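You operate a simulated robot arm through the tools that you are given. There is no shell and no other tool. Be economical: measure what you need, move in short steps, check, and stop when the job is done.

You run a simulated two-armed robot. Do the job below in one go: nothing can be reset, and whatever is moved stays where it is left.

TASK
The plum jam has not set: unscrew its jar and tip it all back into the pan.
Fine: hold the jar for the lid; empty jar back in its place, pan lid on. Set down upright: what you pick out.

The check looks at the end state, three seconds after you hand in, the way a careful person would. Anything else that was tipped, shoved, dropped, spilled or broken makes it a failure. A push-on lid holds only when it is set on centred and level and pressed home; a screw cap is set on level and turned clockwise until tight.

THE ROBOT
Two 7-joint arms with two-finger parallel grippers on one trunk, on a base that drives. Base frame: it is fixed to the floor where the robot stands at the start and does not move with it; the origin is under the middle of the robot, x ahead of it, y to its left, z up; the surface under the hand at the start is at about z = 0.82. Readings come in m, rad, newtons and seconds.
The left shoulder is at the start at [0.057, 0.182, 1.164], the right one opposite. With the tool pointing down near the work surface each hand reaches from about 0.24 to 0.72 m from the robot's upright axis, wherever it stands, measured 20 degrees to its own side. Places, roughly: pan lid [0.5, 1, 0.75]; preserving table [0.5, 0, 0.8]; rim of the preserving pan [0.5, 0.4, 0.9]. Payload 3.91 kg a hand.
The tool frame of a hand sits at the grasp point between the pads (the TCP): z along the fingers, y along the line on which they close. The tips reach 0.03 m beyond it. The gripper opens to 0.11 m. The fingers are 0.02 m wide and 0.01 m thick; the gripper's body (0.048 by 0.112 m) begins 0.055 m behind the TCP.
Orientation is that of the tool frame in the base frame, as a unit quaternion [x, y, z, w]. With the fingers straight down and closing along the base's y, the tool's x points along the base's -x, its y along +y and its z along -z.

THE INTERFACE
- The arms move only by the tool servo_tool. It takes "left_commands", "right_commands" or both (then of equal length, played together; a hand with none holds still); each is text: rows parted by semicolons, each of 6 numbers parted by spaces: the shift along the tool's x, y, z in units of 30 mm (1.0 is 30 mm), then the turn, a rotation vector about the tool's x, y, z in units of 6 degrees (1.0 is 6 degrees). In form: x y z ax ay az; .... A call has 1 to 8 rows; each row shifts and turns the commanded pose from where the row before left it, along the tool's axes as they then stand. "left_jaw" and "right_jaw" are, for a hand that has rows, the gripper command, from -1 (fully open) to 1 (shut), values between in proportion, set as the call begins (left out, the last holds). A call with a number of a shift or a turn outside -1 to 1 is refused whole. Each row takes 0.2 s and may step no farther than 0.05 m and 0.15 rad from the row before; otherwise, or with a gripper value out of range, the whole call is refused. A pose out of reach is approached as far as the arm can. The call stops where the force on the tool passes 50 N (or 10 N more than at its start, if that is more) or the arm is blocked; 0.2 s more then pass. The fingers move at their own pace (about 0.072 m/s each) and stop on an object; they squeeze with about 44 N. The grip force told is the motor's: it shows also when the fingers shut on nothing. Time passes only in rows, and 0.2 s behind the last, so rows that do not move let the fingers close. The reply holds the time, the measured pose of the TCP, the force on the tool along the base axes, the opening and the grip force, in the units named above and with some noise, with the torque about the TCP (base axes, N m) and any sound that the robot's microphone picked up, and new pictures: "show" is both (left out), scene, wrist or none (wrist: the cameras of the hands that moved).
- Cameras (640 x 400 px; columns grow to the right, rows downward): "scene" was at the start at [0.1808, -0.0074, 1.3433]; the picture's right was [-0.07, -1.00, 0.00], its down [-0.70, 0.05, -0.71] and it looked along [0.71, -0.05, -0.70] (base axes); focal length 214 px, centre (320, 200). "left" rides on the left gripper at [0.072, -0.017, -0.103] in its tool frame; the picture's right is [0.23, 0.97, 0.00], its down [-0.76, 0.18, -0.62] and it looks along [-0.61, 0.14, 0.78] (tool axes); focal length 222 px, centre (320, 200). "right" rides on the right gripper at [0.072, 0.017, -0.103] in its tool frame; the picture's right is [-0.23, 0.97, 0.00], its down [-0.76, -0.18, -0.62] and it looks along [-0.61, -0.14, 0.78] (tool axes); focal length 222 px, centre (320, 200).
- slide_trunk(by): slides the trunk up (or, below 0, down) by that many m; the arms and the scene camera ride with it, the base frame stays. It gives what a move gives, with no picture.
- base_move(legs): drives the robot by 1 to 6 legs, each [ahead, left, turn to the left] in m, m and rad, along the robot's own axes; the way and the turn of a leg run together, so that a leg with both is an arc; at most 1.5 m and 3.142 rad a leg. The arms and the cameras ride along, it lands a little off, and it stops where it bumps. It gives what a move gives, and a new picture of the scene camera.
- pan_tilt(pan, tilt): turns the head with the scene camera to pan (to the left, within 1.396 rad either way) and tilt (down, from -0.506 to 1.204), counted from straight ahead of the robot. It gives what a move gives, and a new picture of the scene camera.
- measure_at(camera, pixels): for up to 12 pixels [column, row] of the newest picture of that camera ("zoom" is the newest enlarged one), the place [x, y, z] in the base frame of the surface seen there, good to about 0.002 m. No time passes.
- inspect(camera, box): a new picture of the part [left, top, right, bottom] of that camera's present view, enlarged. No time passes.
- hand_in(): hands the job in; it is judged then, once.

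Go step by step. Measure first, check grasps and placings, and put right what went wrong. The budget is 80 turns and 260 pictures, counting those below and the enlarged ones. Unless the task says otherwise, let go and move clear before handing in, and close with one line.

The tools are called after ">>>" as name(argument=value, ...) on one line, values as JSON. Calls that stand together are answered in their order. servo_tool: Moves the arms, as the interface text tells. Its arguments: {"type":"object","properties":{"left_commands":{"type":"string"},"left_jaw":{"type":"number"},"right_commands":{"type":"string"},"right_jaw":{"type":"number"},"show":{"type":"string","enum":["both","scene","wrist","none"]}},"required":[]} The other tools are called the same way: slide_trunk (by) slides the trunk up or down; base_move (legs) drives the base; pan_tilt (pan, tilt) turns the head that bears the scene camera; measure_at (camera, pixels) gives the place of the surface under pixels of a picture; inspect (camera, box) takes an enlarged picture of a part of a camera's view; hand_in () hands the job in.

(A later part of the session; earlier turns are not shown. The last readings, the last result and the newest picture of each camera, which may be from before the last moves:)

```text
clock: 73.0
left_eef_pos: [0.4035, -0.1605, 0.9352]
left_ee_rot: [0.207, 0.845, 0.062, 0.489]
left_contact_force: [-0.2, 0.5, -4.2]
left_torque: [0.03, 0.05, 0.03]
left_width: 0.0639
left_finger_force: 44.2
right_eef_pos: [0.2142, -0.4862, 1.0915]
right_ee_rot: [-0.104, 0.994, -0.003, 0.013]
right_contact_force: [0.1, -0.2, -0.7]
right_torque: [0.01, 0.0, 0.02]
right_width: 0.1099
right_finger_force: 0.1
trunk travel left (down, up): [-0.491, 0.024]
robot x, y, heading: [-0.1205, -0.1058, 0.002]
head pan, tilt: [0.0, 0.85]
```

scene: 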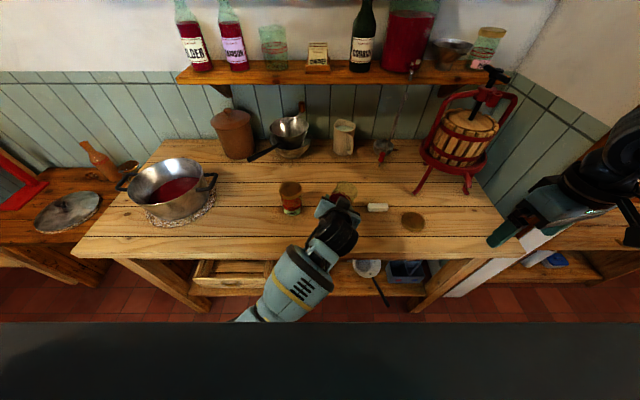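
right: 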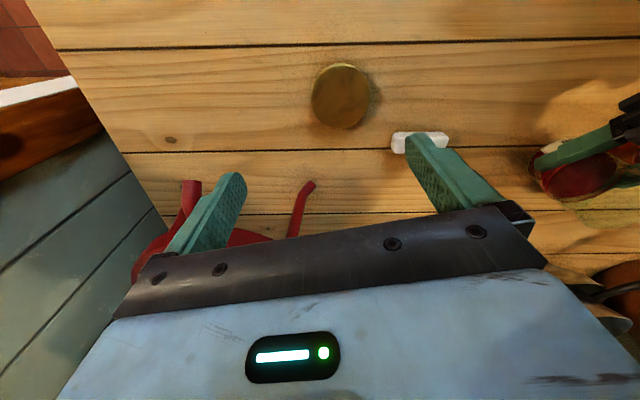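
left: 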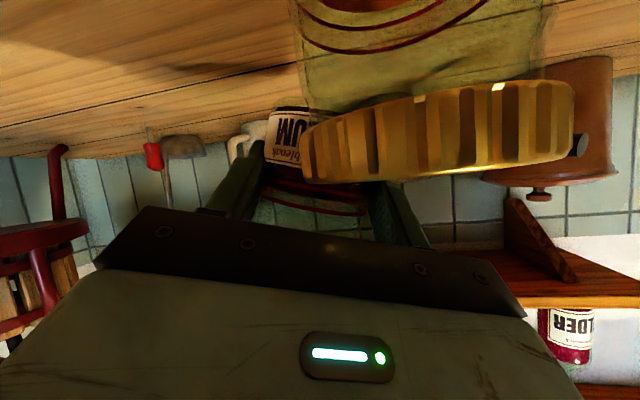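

The quince and everything else are still standing. I'll back off another 0.2 m so the left arm is in free air, then level the jar, which is tilted 18° toward -y, and raise it.

>>> base_move(legs=[[-0.2, 0, 0]])

>>> servo_tool(left_commands="0 0 0 0.44 -0.29 -0.86;0 0 0 0.44 -0.29 -0.86;0 0 0 0.44 -0.29 -0.86;0 0 0 0 0 0", show="scene")

```text
clock: 74.6
left_eef_pos: [0.2028, -0.1589, 0.9343]
left_ee_rot: [0.207, 0.846, 0.063, 0.488]
left_contact_force: [0.9, 0.7, -3.4]
left_torque: [0.04, 0.01, 0.0]
left_width: 0.0641
left_finger_force: 44.5
right_eef_pos: [0.0142, -0.4852, 1.0926]
right_ee_rot: [-0.105, 0.994, -0.002, 0.013]
right_contact_force: [0.1, 0.1, -0.6]
right_torque: [0.01, -0.03, 0.01]
right_width: 0.1099
right_finger_force: 0.1
trunk travel left (down, up): [-0.491, 0.024]
robot x, y, heading: [-0.3203, -0.1084, -0.002]
head pan, tilt: [0.0, 0.85]
```

scene: 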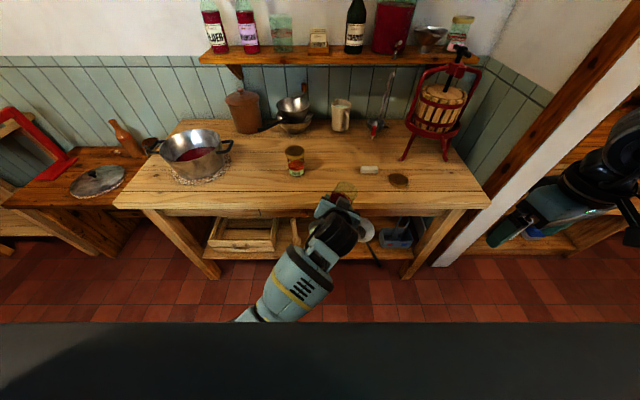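

```text
clock: 75.8
left_eef_pos: [0.2205, -0.1346, 0.9363]
left_ee_rot: [0.13, 0.839, -0.043, 0.527]
left_contact_force: [-0.4, 0.7, -3.8]
left_torque: [-0.01, 0.05, -0.02]
left_width: 0.0641
left_finger_force: 43.8
right_eef_pos: [0.0142, -0.4854, 1.0915]
right_ee_rot: [-0.105, 0.994, -0.003, 0.014]
right_contact_force: [1.1, 0.3, -0.4]
right_torque: [0.03, 0.03, 0.0]
right_width: 0.1102
right_finger_force: 0.0
trunk travel left (down, up): [-0.491, 0.024]
robot x, y, heading: [-0.3196, -0.1104, -0.003]
head pan, tilt: [0.0, 0.85]
stopped in row 4 (left hand): the arm was blocked; the commanded pose is now the measured one
```

scene: 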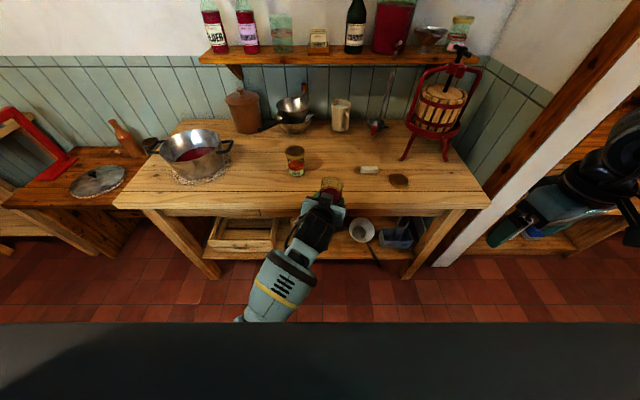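

It is blocked even in free air, so the cause is a joint limit or self-contact, not the table. The jar is now level within 5°. I'll move the hand left and unwind its yaw, the way the arm wants to go.

>>> servo_tool(left_commands="0.138 0.77 -0.167 -0.45 0.03 -0.22;0.138 0.77 -0.167 -0.45 0.03 -0.22;0.138 0.77 -0.167 -0.45 0.03 -0.22;0.138 0.77 -0.167 -0.45 0.03 -0.22;0 0 0 0 0 0", show="scene")

```text
clock: 77.0
left_eef_pos: [0.2266, -0.0253, 0.9526]
left_ee_rot: [0.045, 0.836, 0.03, 0.545]
left_contact_force: [-0.1, -0.1, -3.8]
left_torque: [0.03, 0.07, -0.01]
left_width: 0.064
left_finger_force: 44.0
right_eef_pos: [0.0145, -0.4855, 1.0906]
right_ee_rot: [-0.105, 0.994, -0.001, 0.013]
right_contact_force: [0.1, 0.0, -0.1]
right_torque: [-0.02, 0.02, 0.04]
right_width: 0.1099
right_finger_force: 0.0
trunk travel left (down, up): [-0.491, 0.024]
robot x, y, heading: [-0.3248, -0.1033, -0.002]
head pan, tilt: [0.0, 0.85]
```

scene: 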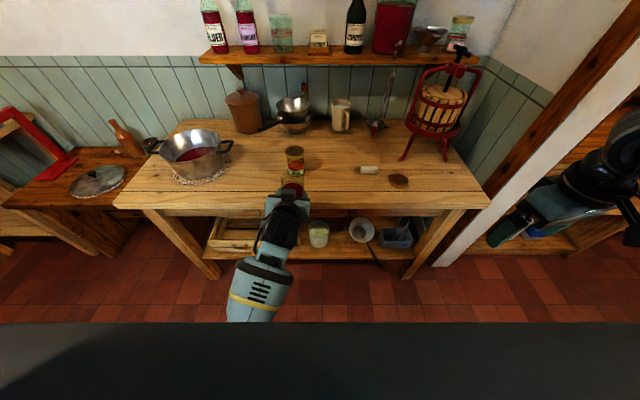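

It tracks well there. Now I'll try raising by 0.09 m.

>>> servo_tool(left_commands="-0.9 0.1 -0.4 0 0 0;-0.9 0.1 -0.4 0 0 0;-0.9 0.1 -0.4 0 0 0;0 0 0 0 0 0", show="scene")

```text
clock: 78.2
left_eef_pos: [0.2205, 0.0059, 1.0068]
left_ee_rot: [0.063, 0.847, 0.071, 0.524]
left_contact_force: [0.2, 0.5, -3.2]
left_torque: [-0.02, 0.04, 0.01]
left_width: 0.0642
left_finger_force: 43.8
right_eef_pos: [0.0137, -0.4855, 1.0907]
right_ee_rot: [-0.105, 0.994, -0.002, 0.013]
right_contact_force: [-0.6, 0.4, 0.9]
right_torque: [0.0, 0.0, -0.02]
right_width: 0.1099
right_finger_force: 0.0
trunk travel left (down, up): [-0.491, 0.024]
robot x, y, heading: [-0.323, -0.1088, 0.005]
head pan, tilt: [0.0, 0.85]
stopped in row 4 (left hand): the arm was blocked; the commanded pose is now the measured one
```

scene: 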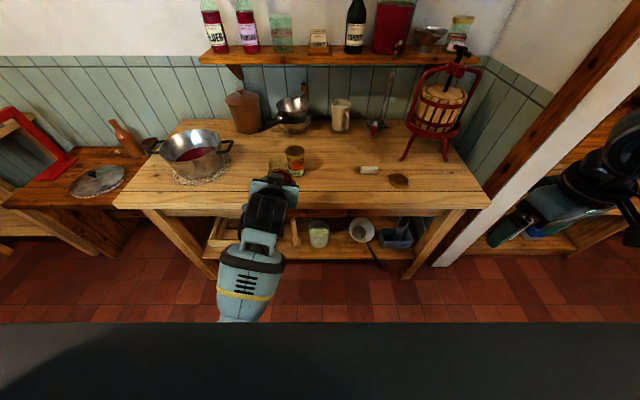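

It is blocked again going up, and the drift is always leftward. The hand is at z 1.007, which is nearly enough. I'll bring it left and slightly back toward its own shoulder line, where it should be freer.

>>> servo_tool(left_commands="0.13 0.95 -0.31 0 0 0;0.13 0.95 -0.31 0 0 0;0.13 0.95 -0.31 0 0 0;0.13 0.95 -0.31 0 0 0;0.13 0.95 -0.31 0 0 0;0 0 0 0 0 0", show="scene")

>>> measure_at(camera="scene", pixels=[[161, 160], [233, 142], [195, 130], [205, 176], [200, 152], [155, 146], [228, 158], [213, 130]])

```text
clock: 79.6
left_eef_pos: [0.1764, 0.1451, 1.0379]
left_ee_rot: [0.063, 0.846, 0.069, 0.525]
left_contact_force: [0.0, 0.3, -4.0]
left_torque: [-0.01, 0.06, -0.03]
left_width: 0.0642
left_finger_force: 44.4
right_eef_pos: [0.014, -0.485, 1.0919]
right_ee_rot: [-0.105, 0.994, -0.001, 0.014]
right_contact_force: [-1.1, 0.2, -0.7]
right_torque: [0.0, 0.02, -0.01]
right_width: 0.1104
right_finger_force: 0.0
trunk travel left (down, up): [-0.491, 0.024]
robot x, y, heading: [-0.3193, -0.1077, -0.005]
head pan, tilt: [0.0, 0.85]
```

scene: 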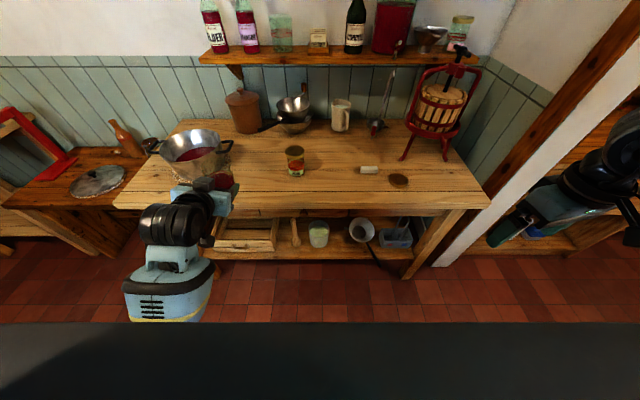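

```text
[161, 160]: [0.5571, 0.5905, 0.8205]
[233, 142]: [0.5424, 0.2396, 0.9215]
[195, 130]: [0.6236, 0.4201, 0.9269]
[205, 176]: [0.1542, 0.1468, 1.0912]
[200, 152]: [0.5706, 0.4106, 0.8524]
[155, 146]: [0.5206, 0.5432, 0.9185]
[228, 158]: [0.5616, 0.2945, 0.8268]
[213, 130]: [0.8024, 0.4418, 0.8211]
```

Here it tracks perfectly. The pan rim is at z≈0.927. I'll raise to about 1.09, level the jar, and zoom in on the pan.

>>> servo_tool(left_commands="-0.87 0.18 -0.44 0 0 0;-0.87 0.18 -0.44 0 0 0;0 0 0 0.44 -0.03 -0.9;0 0 0 0.44 -0.03 -0.9;0 0 0 0 0 0", show="scene")

>>> inspect(camera="scene", box=[140, 110, 240, 180])

```text
clock: 80.8
left_eef_pos: [0.175, 0.1443, 1.0949]
left_ee_rot: [0.007, 0.85, -0.021, 0.527]
left_contact_force: [-0.2, -0.6, -4.2]
left_torque: [0.03, 0.06, 0.01]
left_width: 0.0642
left_finger_force: 44.6
right_eef_pos: [0.0149, -0.4843, 1.0914]
right_ee_rot: [-0.104, 0.994, -0.001, 0.014]
right_contact_force: [-0.4, -0.2, 0.2]
right_torque: [0.04, -0.02, 0.04]
right_width: 0.1101
right_finger_force: 0.1
trunk travel left (down, up): [-0.491, 0.024]
robot x, y, heading: [-0.3225, -0.1082, -0.001]
head pan, tilt: [0.0, 0.85]
```

scene: 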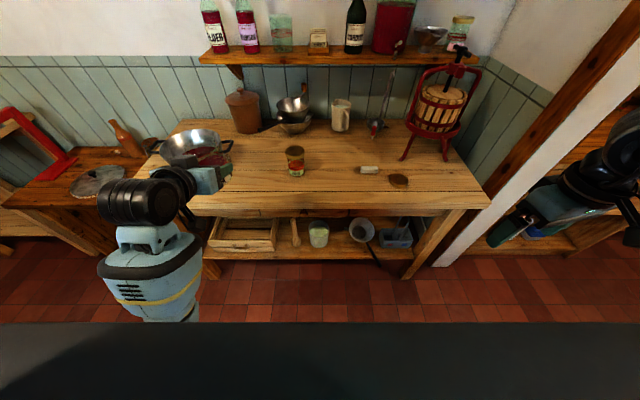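

```text
5.71 times, centred on (190, 145) of scene
```

zoom: 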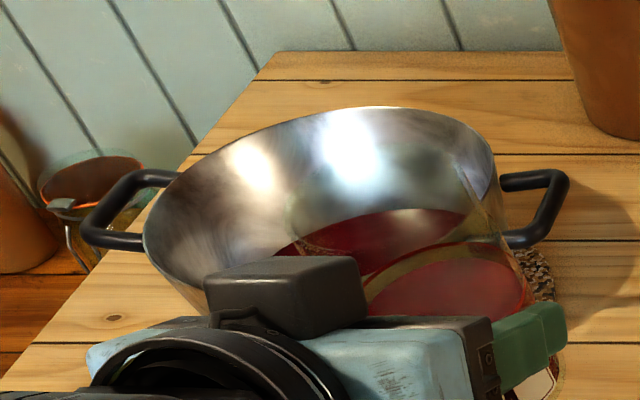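

>>> measure_at(camera="zoom", pixels=[[150, 225], [340, 114], [420, 112], [488, 165], [492, 195], [240, 145], [170, 285], [300, 123]])

```text
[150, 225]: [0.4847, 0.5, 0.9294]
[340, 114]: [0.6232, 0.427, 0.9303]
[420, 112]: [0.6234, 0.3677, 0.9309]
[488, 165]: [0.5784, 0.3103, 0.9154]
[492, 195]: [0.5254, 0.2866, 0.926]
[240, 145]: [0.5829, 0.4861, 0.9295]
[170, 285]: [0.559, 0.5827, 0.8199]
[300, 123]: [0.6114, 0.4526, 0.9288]
```

Fitting the rim gives a pan centre of about (0.519, 0.397), radius 0.108 and rim z 0.929. I'll drive left 0.30, then forward to bring the jar over the pan.

>>> base_move(legs=[[0, 0.3, 0], [0.2, 0, 0]])

```text
clock: 85.3
left_eef_pos: [0.369, 0.4531, 1.0948]
left_ee_rot: [0.007, 0.849, -0.02, 0.528]
left_contact_force: [0.5, 0.5, -3.6]
left_torque: [0.01, 0.09, 0.0]
left_width: 0.0642
left_finger_force: 44.1
right_eef_pos: [0.2062, -0.1753, 1.0913]
right_ee_rot: [-0.104, 0.995, -0.002, 0.014]
right_contact_force: [-0.1, 0.3, -0.1]
right_torque: [0.02, 0.02, -0.01]
right_width: 0.11
right_finger_force: 0.1
trunk travel left (down, up): [-0.491, 0.024]
robot x, y, heading: [-0.129, 0.208, -0.005]
head pan, tilt: [0.0, 0.85]
```

scene: 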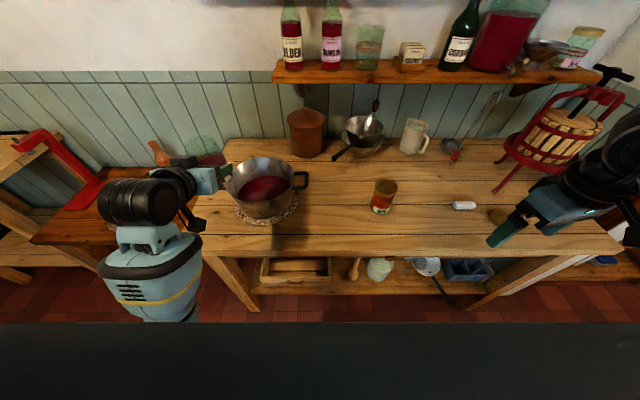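

TCP is at (0.369, 0.453). I'll drive forward 0.136 more.

>>> base_move(legs=[[0.136, -0.008, 0]])

>>> pan_tilt(pan=0.45, tilt=0.85)

```text
clock: 86.6
left_eef_pos: [0.5039, 0.4468, 1.0952]
left_ee_rot: [0.008, 0.849, -0.021, 0.528]
left_contact_force: [-0.8, 0.3, -3.9]
left_torque: [0.04, 0.06, 0.01]
left_width: 0.0639
left_finger_force: 43.6
right_eef_pos: [0.3426, -0.1831, 1.0912]
right_ee_rot: [-0.103, 0.995, -0.002, 0.014]
right_contact_force: [-0.2, -0.2, 0.1]
right_torque: [-0.02, 0.0, -0.02]
right_width: 0.1101
right_finger_force: 0.1
trunk travel left (down, up): [-0.491, 0.024]
robot x, y, heading: [0.0085, 0.1968, -0.0]
head pan, tilt: [0.0, 0.85]
```

scene: 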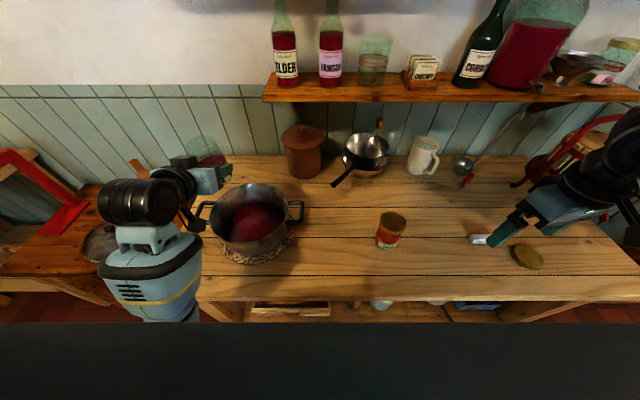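

```text
clock: 87.5
left_eef_pos: [0.5038, 0.4474, 1.0954]
left_ee_rot: [0.007, 0.849, -0.02, 0.528]
left_contact_force: [0.4, 0.4, -4.4]
left_torque: [0.0, 0.05, 0.0]
left_width: 0.0642
left_finger_force: 44.1
right_eef_pos: [0.3418, -0.1839, 1.0909]
right_ee_rot: [-0.103, 0.995, -0.002, 0.014]
right_contact_force: [0.3, 0.1, 0.3]
right_torque: [0.0, 0.03, 0.0]
right_width: 0.1101
right_finger_force: 0.1
trunk travel left (down, up): [-0.491, 0.024]
robot x, y, heading: [0.0136, 0.197, 0.001]
head pan, tilt: [0.45, 0.85]
```

scene: 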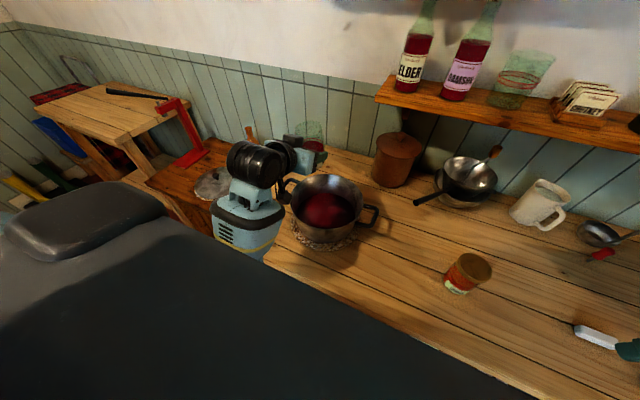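

>>> measure_at(camera="scene", pixels=[[318, 146], [310, 158], [300, 150], [327, 210], [326, 176], [360, 195], [292, 200]])

>>> inspect(camera="left", box=[0, 0, 640, 400])

```text
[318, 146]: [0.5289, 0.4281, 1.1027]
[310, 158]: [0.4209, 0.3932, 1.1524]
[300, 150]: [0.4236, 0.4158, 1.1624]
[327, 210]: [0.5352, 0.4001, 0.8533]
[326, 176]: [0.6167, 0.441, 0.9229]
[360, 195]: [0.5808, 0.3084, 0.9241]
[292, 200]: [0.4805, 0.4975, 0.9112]
```

```text
1.00 times, centred on (320, 200) of left (not enlarged: the box is as wide or as high as the picture)
```

zoom: 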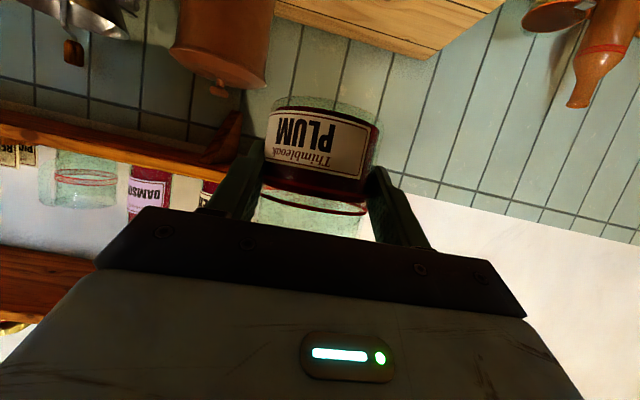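

The jar, at (0.52, 0.44), is over the pan. I'll lower to about 1.055, then begin tilting the mouth toward -y over the pan's middle, about world X.

>>> servo_tool(left_commands="0.6 0.02 0.3 0 0 0;0.6 0.02 0.3 0 0 0;0 0 0 -0.443 0.033 0.896;0 0 0 -0.443 0.033 0.896;0 0 0 -0.443 0.033 0.896;0 0 0 -0.443 0.033 0.896;0 0 0 -0.443 0.033 0.896;0 0 0 -0.443 0.033 0.896")

```text
clock: 89.3
left_eef_pos: [0.5055, 0.4463, 1.0535]
left_ee_rot: [0.17, 0.814, 0.245, 0.499]
left_contact_force: [-0.1, -0.1, -3.5]
left_torque: [0.03, 0.07, 0.05]
left_width: 0.064
left_finger_force: 44.4
right_eef_pos: [0.3416, -0.1831, 1.091]
right_ee_rot: [-0.104, 0.995, -0.003, 0.014]
right_contact_force: [0.2, -1.1, -0.8]
right_torque: [0.01, 0.03, 0.03]
right_width: 0.1101
right_finger_force: 0.1
trunk travel left (down, up): [-0.491, 0.024]
robot x, y, heading: [0.006, 0.1948, 0.0]
head pan, tilt: [0.45, 0.85]
```

scene: 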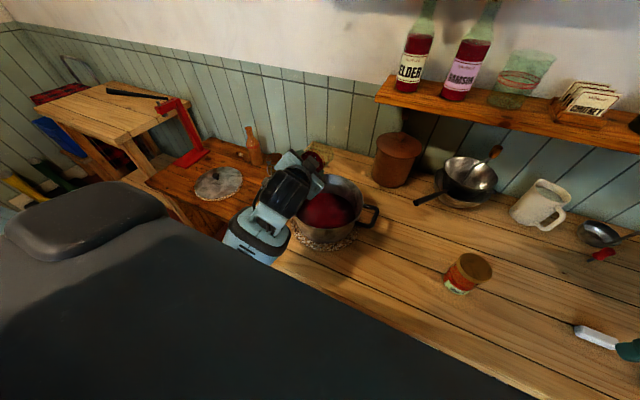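
left: 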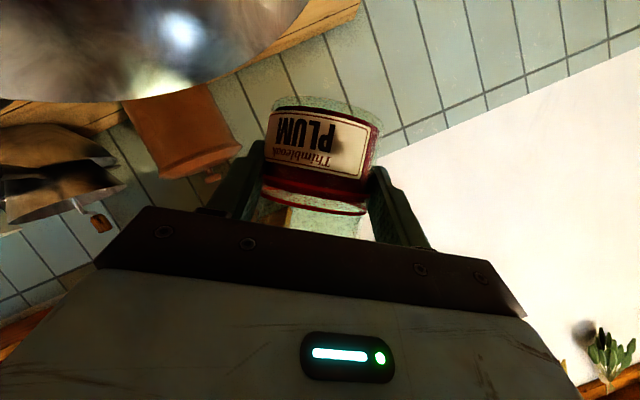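

The tilt is tracking well at 36°. I'll continue over the pan.

>>> servo_tool(left_commands="0 0 0 -0.443 0.033 0.896;0 0 0 -0.443 0.033 0.896;0 0 0 -0.443 0.033 0.896;0 0 0 -0.443 0.033 0.896;0 0 0 -0.443 0.033 0.896;0 0 0 -0.443 0.033 0.896;0 0 0 0 0 0")

>>> inspect(camera="scene", box=[240, 120, 420, 260])

```text
clock: 90.9
left_eef_pos: [0.5038, 0.4462, 1.0554]
left_ee_rot: [0.317, 0.698, 0.484, 0.423]
left_contact_force: [0.2, -0.1, -3.2]
left_torque: [-0.03, 0.06, 0.02]
left_width: 0.0641
left_finger_force: 44.5
right_eef_pos: [0.3431, -0.1839, 1.0902]
right_ee_rot: [-0.104, 0.995, -0.002, 0.014]
right_contact_force: [-0.2, 0.3, 0.4]
right_torque: [0.0, 0.0, -0.01]
right_width: 0.1098
right_finger_force: 0.0
trunk travel left (down, up): [-0.491, 0.024]
robot x, y, heading: [0.0046, 0.1966, 0.002]
head pan, tilt: [0.45, 0.85]
```

scene: 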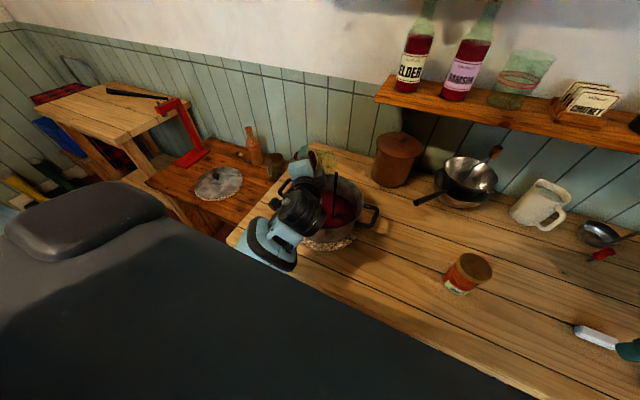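
left: 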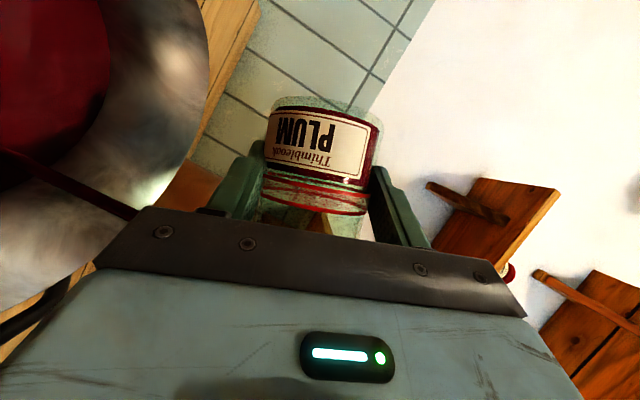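

```text
2.86 times, centred on (330, 190) of scene
```

zoom: 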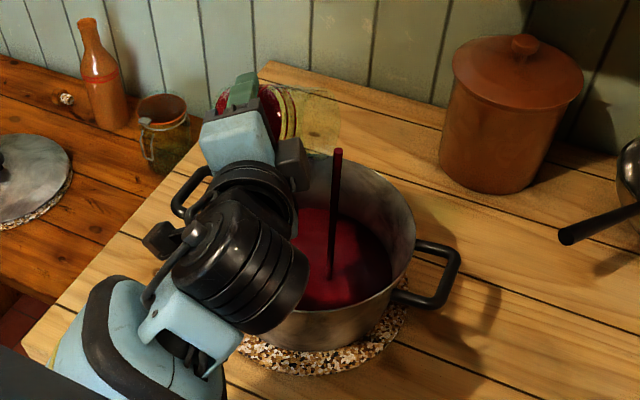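

It's pouring cleanly, the stream at (335,215) in the zoom landing mid-pan. I'll continue tilting.

>>> servo_tool(left_commands="0 0 0 -0.443 0.033 0.896;0 0 0 -0.443 0.033 0.896;0 0 0 -0.443 0.033 0.896;0 0 0 -0.443 0.033 0.896;0 0 0 -0.443 0.033 0.896;0 0 0 0 0 0")

>>> inspect(camera="scene", box=[240, 120, 420, 260])

```text
clock: 92.3
left_eef_pos: [0.5046, 0.4473, 1.0548]
left_ee_rot: [0.416, 0.548, 0.648, 0.327]
left_contact_force: [0.2, -0.3, -1.9]
left_torque: [-0.01, -0.01, 0.01]
left_width: 0.0638
left_finger_force: 44.2
right_eef_pos: [0.3425, -0.1834, 1.0918]
right_ee_rot: [-0.105, 0.994, -0.003, 0.015]
right_contact_force: [-0.1, -0.1, 0.4]
right_torque: [0.0, -0.01, 0.0]
right_width: 0.1103
right_finger_force: 0.1
trunk travel left (down, up): [-0.491, 0.024]
robot x, y, heading: [0.0056, 0.1965, -0.002]
head pan, tilt: [0.45, 0.85]
```

scene: 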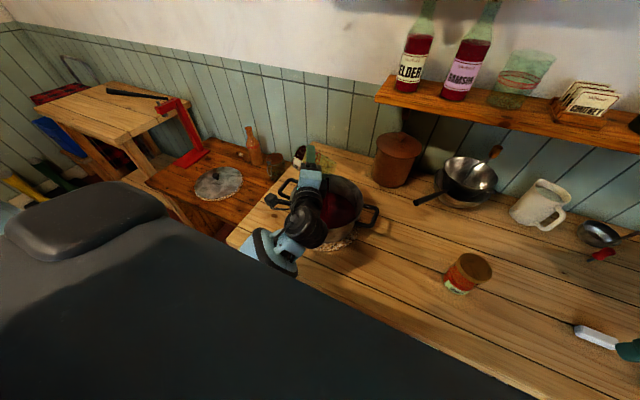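
left: 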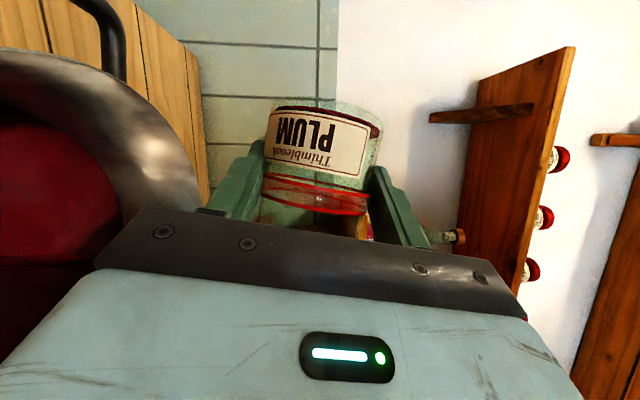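

```text
2.86 times, centred on (330, 190) of scene
```

zoom: 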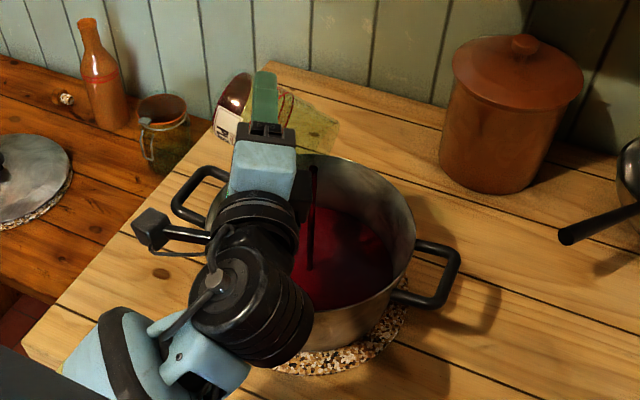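

The load dropped from 4 N to about 2 N. I'll tilt further to about 138° and let it drain.

>>> servo_tool(left_commands="0 0 0 -0.443 0.033 0.896;0 0 0 -0.443 0.033 0.896;0 0 0 -0.443 0.033 0.896;0 0 0 -0.443 0.033 0.896;0 0 0 -0.443 0.033 0.896;0 0 0 -0.443 0.033 0.896;0 0 0 0 0 0;0 0 0 0 0 0", show="none")

>>> servo_tool(left_commands="0 0 0 0 0 0;0 0 0 0 0 0;0 0 0 0 0 0;0 0 0 0 0 0;0 0 0 0 0 0;0 0 0 0 0 0;0 0 0 0 0 0;0 0 0 0 0 0")

>>> inspect(camera="scene", box=[240, 120, 420, 260])

```text
clock: 94.1
left_eef_pos: [0.5041, 0.4467, 1.0554]
left_ee_rot: [0.496, 0.321, 0.786, 0.183]
left_contact_force: [-0.1, -0.8, -2.1]
left_torque: [0.0, 0.06, 0.01]
left_width: 0.064
left_finger_force: 44.3
right_eef_pos: [0.3421, -0.1836, 1.092]
right_ee_rot: [-0.104, 0.995, -0.003, 0.015]
right_contact_force: [0.3, -0.5, 0.1]
right_torque: [0.02, 0.02, -0.03]
right_width: 0.1101
right_finger_force: 0.0
trunk travel left (down, up): [-0.491, 0.024]
robot x, y, heading: [0.0074, 0.1938, -0.005]
head pan, tilt: [0.45, 0.85]
```

```text
clock: 95.9
left_eef_pos: [0.5049, 0.4459, 1.0555]
left_ee_rot: [0.495, 0.322, 0.786, 0.182]
left_contact_force: [0.0, 1.2, -2.2]
left_torque: [0.01, 0.04, 0.0]
left_width: 0.064
left_finger_force: 43.7
right_eef_pos: [0.3426, -0.1834, 1.0916]
right_ee_rot: [-0.103, 0.995, -0.003, 0.014]
right_contact_force: [-0.4, -0.8, -0.9]
right_torque: [0.02, 0.01, 0.02]
right_width: 0.1098
right_finger_force: 0.2
trunk travel left (down, up): [-0.491, 0.024]
robot x, y, heading: [0.0095, 0.1941, 0.003]
head pan, tilt: [0.45, 0.85]
```

scene: 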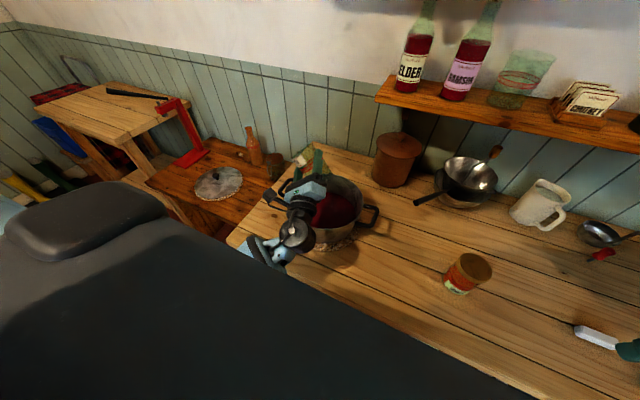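
left: 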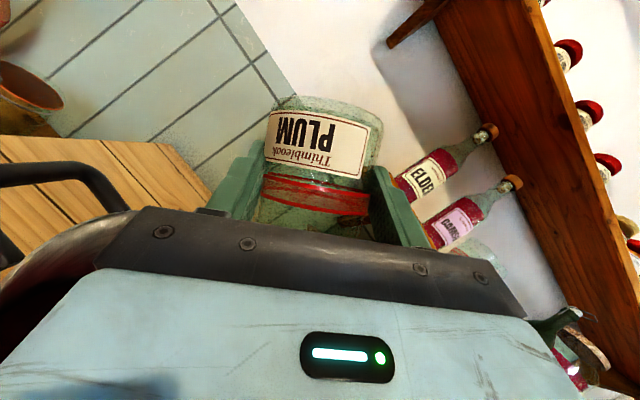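

```text
2.86 times, centred on (330, 190) of scene
```

zoom: 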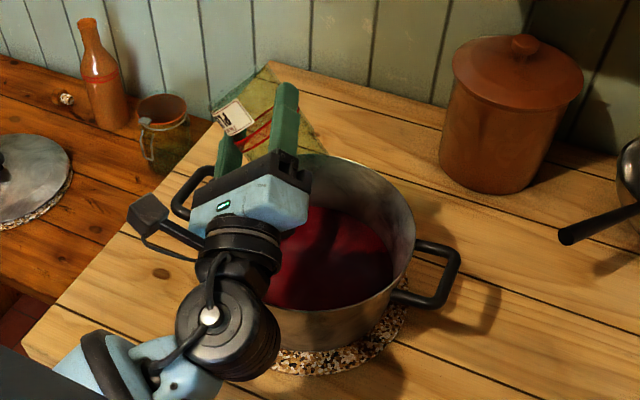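

The jar is clear and empty, and the stream has stopped. I'll roll the jar back upright over the pan.

>>> servo_tool(left_commands="0 0 0 0.443 -0.033 -0.896;0 0 0 0.443 -0.033 -0.896;0 0 0 0.443 -0.033 -0.896;0 0 0 0.443 -0.033 -0.896;0 0 0 0.443 -0.033 -0.896;0 0 0 0.443 -0.033 -0.896;0 0 0 0.443 -0.033 -0.896;0 0 0 0.443 -0.033 -0.896", show="none")

>>> servo_tool(left_commands="0 0 0 0.443 -0.033 -0.896;0 0 0 0.443 -0.033 -0.896;0 0 0 0.443 -0.033 -0.896;0 0 0 0.443 -0.033 -0.896;0 0 0 0.443 -0.033 -0.896;0 0 0 0.443 -0.033 -0.896;0 0 0 0.443 -0.033 -0.896;0 0 0 0.443 -0.033 -0.896", show="none")

>>> servo_tool(left_commands="0 0 0 0.443 -0.033 -0.896;0 0 0 0.443 -0.033 -0.896;0 0 0 0.443 -0.033 -0.896;0 0 0 0.443 -0.033 -0.896;0 0 0 0.443 -0.033 -0.896;0 0 0 0.443 -0.033 -0.896;0 0 0 0.443 -0.033 -0.896;-0.9 -0.02 -0.44 0 0 0")

```text
clock: 97.7
left_eef_pos: [0.504, 0.4452, 1.0545]
left_ee_rot: [0.379, 0.615, 0.586, 0.368]
left_contact_force: [-0.2, -0.3, -2.7]
left_torque: [-0.01, 0.04, -0.01]
left_width: 0.0639
left_finger_force: 44.0
right_eef_pos: [0.3436, -0.1832, 1.0909]
right_ee_rot: [-0.104, 0.995, -0.002, 0.014]
right_contact_force: [0.0, -0.5, 0.1]
right_torque: [-0.01, 0.04, 0.01]
right_width: 0.1098
right_finger_force: 0.2
trunk travel left (down, up): [-0.491, 0.024]
robot x, y, heading: [0.0105, 0.1931, 0.001]
head pan, tilt: [0.45, 0.85]
```

```text
clock: 99.5
left_eef_pos: [0.5093, 0.4691, 1.0678]
left_ee_rot: [0.202, 0.785, 0.321, 0.49]
left_contact_force: [-0.6, -0.2, -2.6]
left_torque: [0.0, 0.02, 0.01]
left_width: 0.0641
left_finger_force: 43.9
right_eef_pos: [0.3427, -0.1844, 1.0902]
right_ee_rot: [-0.104, 0.994, -0.001, 0.014]
right_contact_force: [1.6, -0.1, 0.2]
right_torque: [-0.03, 0.01, 0.01]
right_width: 0.11
right_finger_force: 0.1
trunk travel left (down, up): [-0.491, 0.024]
robot x, y, heading: [0.0069, 0.1973, 0.002]
head pan, tilt: [0.45, 0.85]
```

```text
clock: 101.3
left_eef_pos: [0.5059, 0.4453, 1.087]
left_ee_rot: [0.006, 0.849, -0.021, 0.528]
left_contact_force: [0.4, 0.2, -2.6]
left_torque: [0.0, 0.06, -0.01]
left_width: 0.0641
left_finger_force: 44.4
right_eef_pos: [0.3436, -0.1839, 1.0919]
right_ee_rot: [-0.103, 0.995, -0.001, 0.014]
right_contact_force: [0.1, -0.5, 0.7]
right_torque: [0.04, 0.0, 0.03]
right_width: 0.1099
right_finger_force: 0.0
trunk travel left (down, up): [-0.491, 0.024]
robot x, y, heading: [0.008, 0.1939, -0.001]
head pan, tilt: [0.45, 0.85]
```

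scene: 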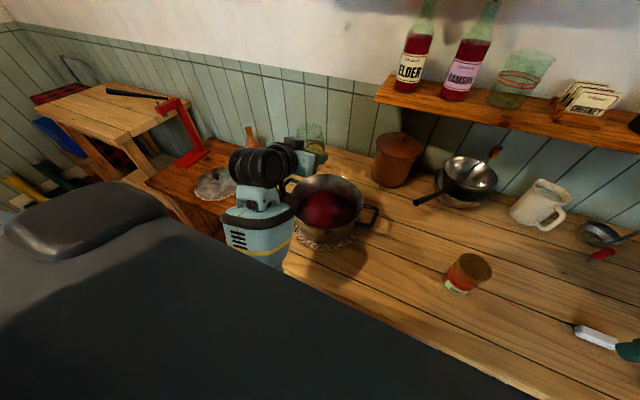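
left: 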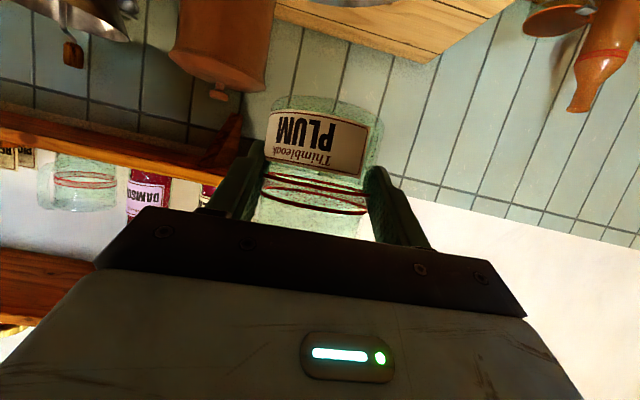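

The jar is upright and empty. Before carrying it back I'll check the left forearm's height, since I plan to lower with the trunk, and the surroundings to the right.

>>> measure_at(camera="scene", pixels=[[250, 245], [270, 255], [235, 215], [265, 165], [225, 235], [290, 235]])

>>> pan_tilt(pan=-0.7, tilt=0.6)

>>> measure_at(camera="scene", pixels=[[540, 200], [600, 250], [480, 260], [520, 320], [440, 330], [580, 340]])

```text
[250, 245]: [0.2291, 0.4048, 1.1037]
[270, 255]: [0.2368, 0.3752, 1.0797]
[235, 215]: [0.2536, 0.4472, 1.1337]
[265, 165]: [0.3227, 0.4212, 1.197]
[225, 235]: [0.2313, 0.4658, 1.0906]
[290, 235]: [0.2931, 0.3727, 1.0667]
```

```text
clock: 102.7
left_eef_pos: [0.5056, 0.447, 1.0863]
left_ee_rot: [0.008, 0.849, -0.02, 0.528]
left_contact_force: [0.1, 0.5, -2.7]
left_torque: [0.02, 0.01, -0.02]
left_width: 0.064
left_finger_force: 43.7
right_eef_pos: [0.3416, -0.1827, 1.0918]
right_ee_rot: [-0.104, 0.994, -0.002, 0.014]
right_contact_force: [-0.6, 0.0, -0.3]
right_torque: [-0.01, -0.01, 0.03]
right_width: 0.11
right_finger_force: 0.1
trunk travel left (down, up): [-0.491, 0.024]
robot x, y, heading: [0.0076, 0.1924, -0.003]
head pan, tilt: [-0.7, 0.6]
```

scene: 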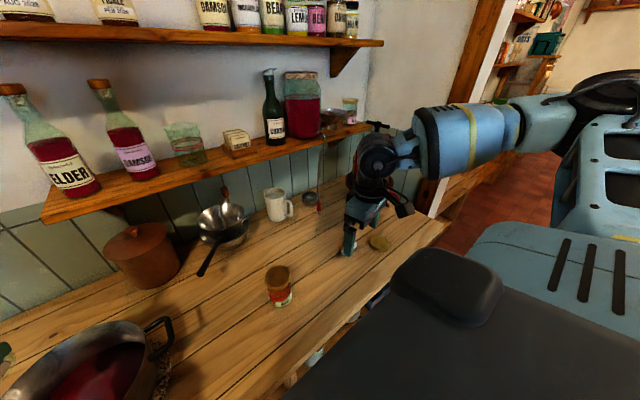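

```text
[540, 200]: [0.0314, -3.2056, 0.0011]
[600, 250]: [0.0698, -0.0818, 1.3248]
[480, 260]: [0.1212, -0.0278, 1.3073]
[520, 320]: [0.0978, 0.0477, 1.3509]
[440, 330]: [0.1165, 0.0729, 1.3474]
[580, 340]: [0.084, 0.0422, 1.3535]
```

The way right is mostly open, but I'd rather not crowd the post. I'll measure it and the table's front edge while backing away from the pan.

>>> measure_at(camera="scene", pixels=[[436, 205], [433, 213], [465, 90], [448, 222], [330, 335], [250, 398], [480, 45]])

>>> base_move(legs=[[-0.25, 0, 0]])

>>> servo_tool(left_commands="0 0 0 -0.235 0.64 0.41;-0.25 -0.6 0.45 0 0 0;-0.25 -0.6 0.45 0 0 0;-0.25 -0.6 0.45 0 0 0;-0.25 -0.6 0.45 0 0 0;0 0 0 0 0 0", show="none")

>>> pan_tilt(pan=-0.2, tilt=0.8)

```text
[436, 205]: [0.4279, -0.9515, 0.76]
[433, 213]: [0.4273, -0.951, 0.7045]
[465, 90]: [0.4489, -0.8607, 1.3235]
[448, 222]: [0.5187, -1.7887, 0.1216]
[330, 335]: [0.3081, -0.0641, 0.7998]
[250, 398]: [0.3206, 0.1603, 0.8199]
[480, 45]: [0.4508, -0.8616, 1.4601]
```

```text
clock: 104.5
left_eef_pos: [0.252, 0.4517, 1.0872]
left_ee_rot: [0.004, 0.85, -0.018, 0.527]
left_contact_force: [0.0, 0.3, -2.4]
left_torque: [0.02, 0.08, 0.01]
left_width: 0.064
left_finger_force: 44.0
right_eef_pos: [0.0956, -0.1804, 1.0909]
right_ee_rot: [-0.109, 0.994, -0.002, 0.014]
right_contact_force: [-0.7, 0.4, 0.6]
right_torque: [0.01, -0.01, -0.02]
right_width: 0.1102
right_finger_force: 0.0
trunk travel left (down, up): [-0.491, 0.024]
robot x, y, heading: [-0.2428, 0.1943, 0.006]
head pan, tilt: [-0.7, 0.6]
```

scene: 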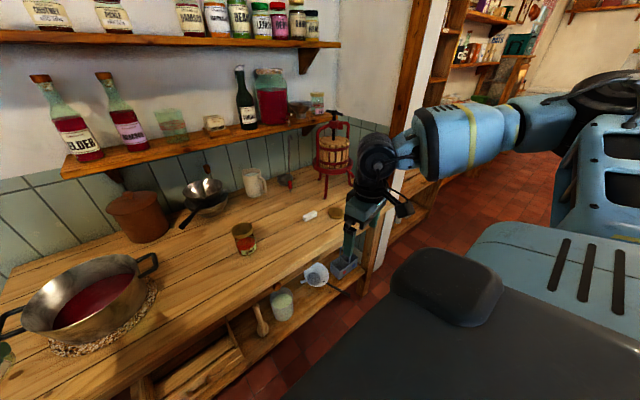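

```text
clock: 105.9
left_eef_pos: [0.3125, 0.3797, 1.0837]
left_ee_rot: [0.016, 0.866, 0.004, 0.499]
left_contact_force: [-1.4, -0.2, -2.8]
left_torque: [-0.01, 0.0, 0.01]
left_width: 0.0642
left_finger_force: 44.0
right_eef_pos: [0.0949, -0.181, 1.0906]
right_ee_rot: [-0.108, 0.994, -0.003, 0.015]
right_contact_force: [-0.3, -0.4, -0.1]
right_torque: [0.01, 0.05, -0.01]
right_width: 0.1098
right_finger_force: 0.1
trunk travel left (down, up): [-0.491, 0.024]
robot x, y, heading: [-0.2407, 0.1953, 0.007]
head pan, tilt: [-0.7, 0.6]
```

```text
clock: 106.8
left_eef_pos: [0.3127, 0.3804, 1.0847]
left_ee_rot: [0.016, 0.866, 0.004, 0.499]
left_contact_force: [0.1, -0.1, -1.8]
left_torque: [-0.02, 0.06, 0.01]
left_width: 0.0642
left_finger_force: 44.1
right_eef_pos: [0.0948, -0.1818, 1.0907]
right_ee_rot: [-0.109, 0.994, -0.002, 0.014]
right_contact_force: [0.1, 0.4, 0.2]
right_torque: [0.02, 0.0, -0.02]
right_width: 0.11
right_finger_force: 0.1
trunk travel left (down, up): [-0.491, 0.024]
robot x, y, heading: [-0.2457, 0.1906, 0.005]
head pan, tilt: [-0.201, 0.799]
```

scene: 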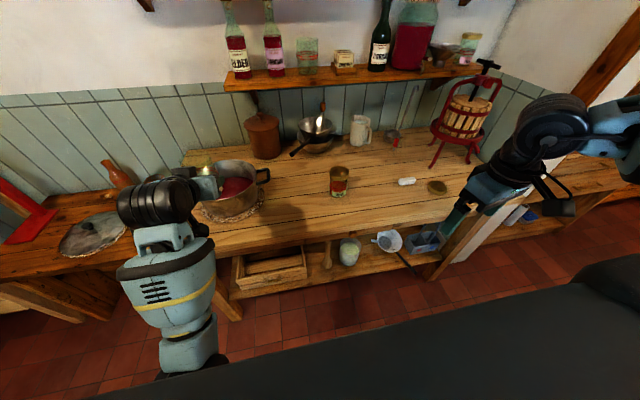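

Posture is good: TCP in the robot frame is (0.556, 0.187) and the jar is level. I'll drive right 0.57, then forward 0.153, to sit above the jar's place.

>>> base_move(legs=[[0, -0.57, 0], [0.14, 0, 0]])

```text
clock: 113.3
left_eef_pos: [0.4612, -0.1918, 1.084]
left_ee_rot: [0.017, 0.866, 0.003, 0.499]
left_contact_force: [0.5, 0.4, -3.0]
left_torque: [0.03, 0.04, -0.03]
left_width: 0.064
left_finger_force: 43.9
right_eef_pos: [0.2425, -0.7531, 1.0914]
right_ee_rot: [-0.108, 0.994, -0.001, 0.014]
right_contact_force: [-1.0, -0.7, -0.3]
right_torque: [0.03, -0.01, -0.03]
right_width: 0.1098
right_finger_force: 0.1
trunk travel left (down, up): [-0.491, 0.024]
robot x, y, heading: [-0.0951, -0.3784, 0.009]
head pan, tilt: [-0.201, 0.799]
```

scene: 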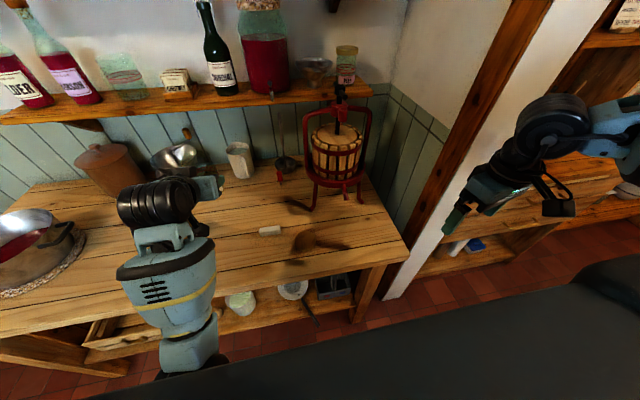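

TCP is at (0.461, -0.192), within 5 mm of target. The quince is hidden behind the arm. I'll lower the trunk in stages, beginning with 0.12 m.

>>> slide_trunk(by=-0.12)

>>> servo_tool(left_commands="-0.07 0.06 0.13 0.13 0 -0.22;0 0 0 0 0 0")

>>> pan_tilt(pan=0.3, tilt=0.8)

```text
clock: 114.8
left_eef_pos: [0.4615, -0.1927, 0.965]
left_ee_rot: [0.017, 0.866, 0.004, 0.499]
left_contact_force: [-0.9, 0.7, -3.0]
left_torque: [-0.02, 0.01, -0.02]
left_width: 0.0641
left_finger_force: 44.5
right_eef_pos: [0.2435, -0.753, 0.9712]
right_ee_rot: [-0.108, 0.994, -0.002, 0.014]
right_contact_force: [1.5, -0.4, 0.1]
right_torque: [0.0, -0.05, -0.03]
right_width: 0.1099
right_finger_force: 0.0
trunk travel left (down, up): [-0.371, 0.144]
robot x, y, heading: [-0.0926, -0.3805, 0.004]
head pan, tilt: [-0.201, 0.799]
```

```text
clock: 115.4
left_eef_pos: [0.4654, -0.1909, 0.9629]
left_ee_rot: [0.01, 0.867, -0.008, 0.499]
left_contact_force: [0.0, 0.5, -2.9]
left_torque: [-0.04, 0.04, 0.0]
left_width: 0.064
left_finger_force: 44.4
right_eef_pos: [0.2431, -0.7531, 0.9707]
right_ee_rot: [-0.108, 0.994, -0.002, 0.015]
right_contact_force: [1.0, -0.7, 0.1]
right_torque: [0.02, 0.03, 0.02]
right_width: 0.1101
right_finger_force: 0.0
trunk travel left (down, up): [-0.371, 0.144]
robot x, y, heading: [-0.0936, -0.3767, 0.01]
head pan, tilt: [-0.201, 0.799]
```

scene: 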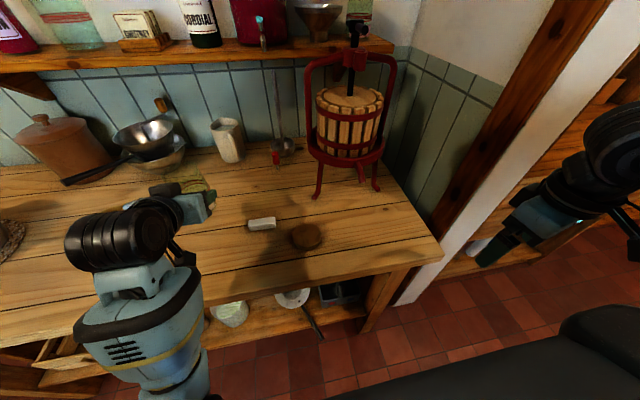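
left: 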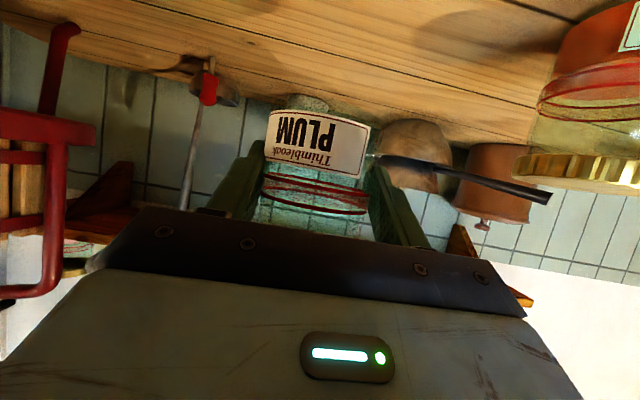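

```text
clock: 116.3
left_eef_pos: [0.4672, -0.1918, 0.9641]
left_ee_rot: [0.01, 0.867, -0.008, 0.499]
left_contact_force: [0.5, 0.2, -1.5]
left_torque: [0.03, 0.03, -0.01]
left_width: 0.0639
left_finger_force: 44.2
right_eef_pos: [0.2433, -0.7529, 0.9714]
right_ee_rot: [-0.108, 0.994, -0.002, 0.014]
right_contact_force: [-0.3, -0.5, 0.5]
right_torque: [0.02, -0.03, -0.01]
right_width: 0.11
right_finger_force: 0.0
trunk travel left (down, up): [-0.371, 0.144]
robot x, y, heading: [-0.0922, -0.3761, 0.005]
head pan, tilt: [0.3, 0.799]
```

scene: 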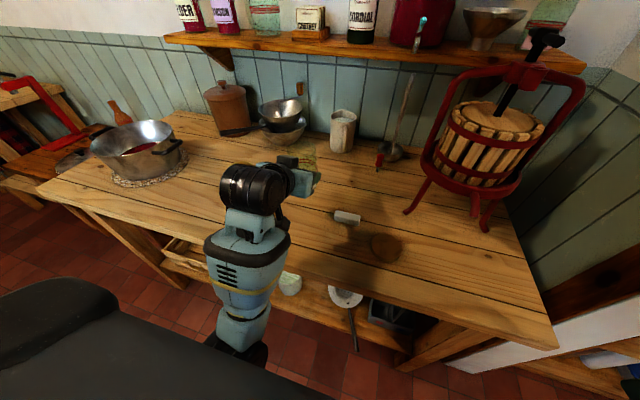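

The quince is upright in the wrist view (590,130) and clear. I'll check the forearm's clearance from the table edge before lowering the last 0.1 m.

>>> measure_at(camera="scene", pixels=[[250, 270], [280, 245], [245, 310], [262, 325], [240, 345], [285, 215], [235, 230], [300, 260]])

```text
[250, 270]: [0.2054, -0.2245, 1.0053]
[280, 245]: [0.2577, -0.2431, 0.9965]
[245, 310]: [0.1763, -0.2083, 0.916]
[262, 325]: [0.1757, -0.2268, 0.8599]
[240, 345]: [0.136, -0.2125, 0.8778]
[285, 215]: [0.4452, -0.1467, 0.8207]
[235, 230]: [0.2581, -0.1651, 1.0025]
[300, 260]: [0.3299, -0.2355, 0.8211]
```

The forearm slopes down ahead of the table edge (0.308) with a few cm to spare. I'll lower 0.08 and then finish slowly.

>>> slide_trunk(by=-0.08)

>>> servo_tool(left_commands="0 0 0 0 0 0", show="wrist")

```text
clock: 117.5
left_eef_pos: [0.4662, -0.1909, 0.8845]
left_ee_rot: [0.011, 0.866, -0.008, 0.5]
left_contact_force: [0.2, 0.8, -2.1]
left_torque: [0.0, 0.04, -0.01]
left_width: 0.0638
left_finger_force: 44.0
right_eef_pos: [0.2431, -0.7541, 0.8911]
right_ee_rot: [-0.107, 0.994, -0.003, 0.014]
right_contact_force: [-0.3, 0.3, -0.9]
right_torque: [0.0, -0.01, 0.0]
right_width: 0.1102
right_finger_force: 0.0
trunk travel left (down, up): [-0.291, 0.224]
robot x, y, heading: [-0.09, -0.3749, 0.005]
head pan, tilt: [0.3, 0.799]
```

```text
clock: 117.9
left_eef_pos: [0.4659, -0.1904, 0.8847]
left_ee_rot: [0.011, 0.866, -0.008, 0.5]
left_contact_force: [0.0, 0.5, -2.5]
left_torque: [-0.01, 0.02, 0.01]
left_width: 0.0642
left_finger_force: 44.2
right_eef_pos: [0.2423, -0.7523, 0.892]
right_ee_rot: [-0.107, 0.994, -0.001, 0.014]
right_contact_force: [0.0, 0.5, 0.1]
right_torque: [0.01, 0.01, 0.03]
right_width: 0.1102
right_finger_force: 0.1
trunk travel left (down, up): [-0.291, 0.224]
robot x, y, heading: [-0.0951, -0.376, 0.001]
head pan, tilt: [0.3, 0.799]
```

left: 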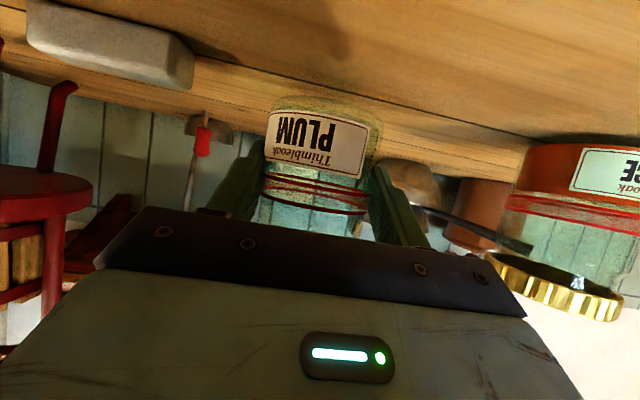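

About 20 mm to go. I'll lower 16 mm by trunk, then tiny steps watching the force.

>>> slide_trunk(by=-0.016)

>>> slide_trunk(by=-0.003)

>>> slide_trunk(by=-0.002)

```text
clock: 118.5
left_eef_pos: [0.4667, -0.191, 0.8683]
left_ee_rot: [0.01, 0.866, -0.008, 0.5]
left_contact_force: [0.4, -0.3, -1.9]
left_torque: [-0.04, 0.02, 0.01]
left_width: 0.0641
left_finger_force: 43.7
right_eef_pos: [0.2428, -0.7536, 0.8746]
right_ee_rot: [-0.108, 0.994, -0.002, 0.015]
right_contact_force: [0.7, -0.2, 0.5]
right_torque: [0.02, 0.02, 0.01]
right_width: 0.1101
right_finger_force: 0.0
trunk travel left (down, up): [-0.275, 0.24]
robot x, y, heading: [-0.0963, -0.3793, 0.004]
head pan, tilt: [0.3, 0.799]
```

```text
clock: 119.0
left_eef_pos: [0.4651, -0.1907, 0.8656]
left_ee_rot: [0.01, 0.866, -0.008, 0.499]
left_contact_force: [-0.6, -0.3, -2.1]
left_torque: [-0.03, 0.04, -0.02]
left_width: 0.064
left_finger_force: 43.7
right_eef_pos: [0.2436, -0.7528, 0.872]
right_ee_rot: [-0.108, 0.994, -0.002, 0.013]
right_contact_force: [-0.6, -0.5, 0.2]
right_torque: [0.04, 0.01, 0.02]
right_width: 0.1102
right_finger_force: 0.1
trunk travel left (down, up): [-0.272, 0.243]
robot x, y, heading: [-0.0942, -0.3767, 0.003]
head pan, tilt: [0.3, 0.799]
```

```text
clock: 119.5
left_eef_pos: [0.4668, -0.1916, 0.8659]
left_ee_rot: [0.01, 0.865, -0.008, 0.502]
left_contact_force: [2.3, 0.6, 11.4]
left_torque: [0.09, 0.16, -0.04]
left_width: 0.0639
left_finger_force: 44.2
right_eef_pos: [0.2421, -0.7537, 0.8706]
right_ee_rot: [-0.108, 0.994, -0.002, 0.014]
right_contact_force: [0.5, 0.0, 0.3]
right_torque: [0.0, -0.01, -0.02]
right_width: 0.1102
right_finger_force: 0.0
trunk travel left (down, up): [-0.27, 0.245]
robot x, y, heading: [-0.0939, -0.3783, 0.004]
head pan, tilt: [0.3, 0.799]
```

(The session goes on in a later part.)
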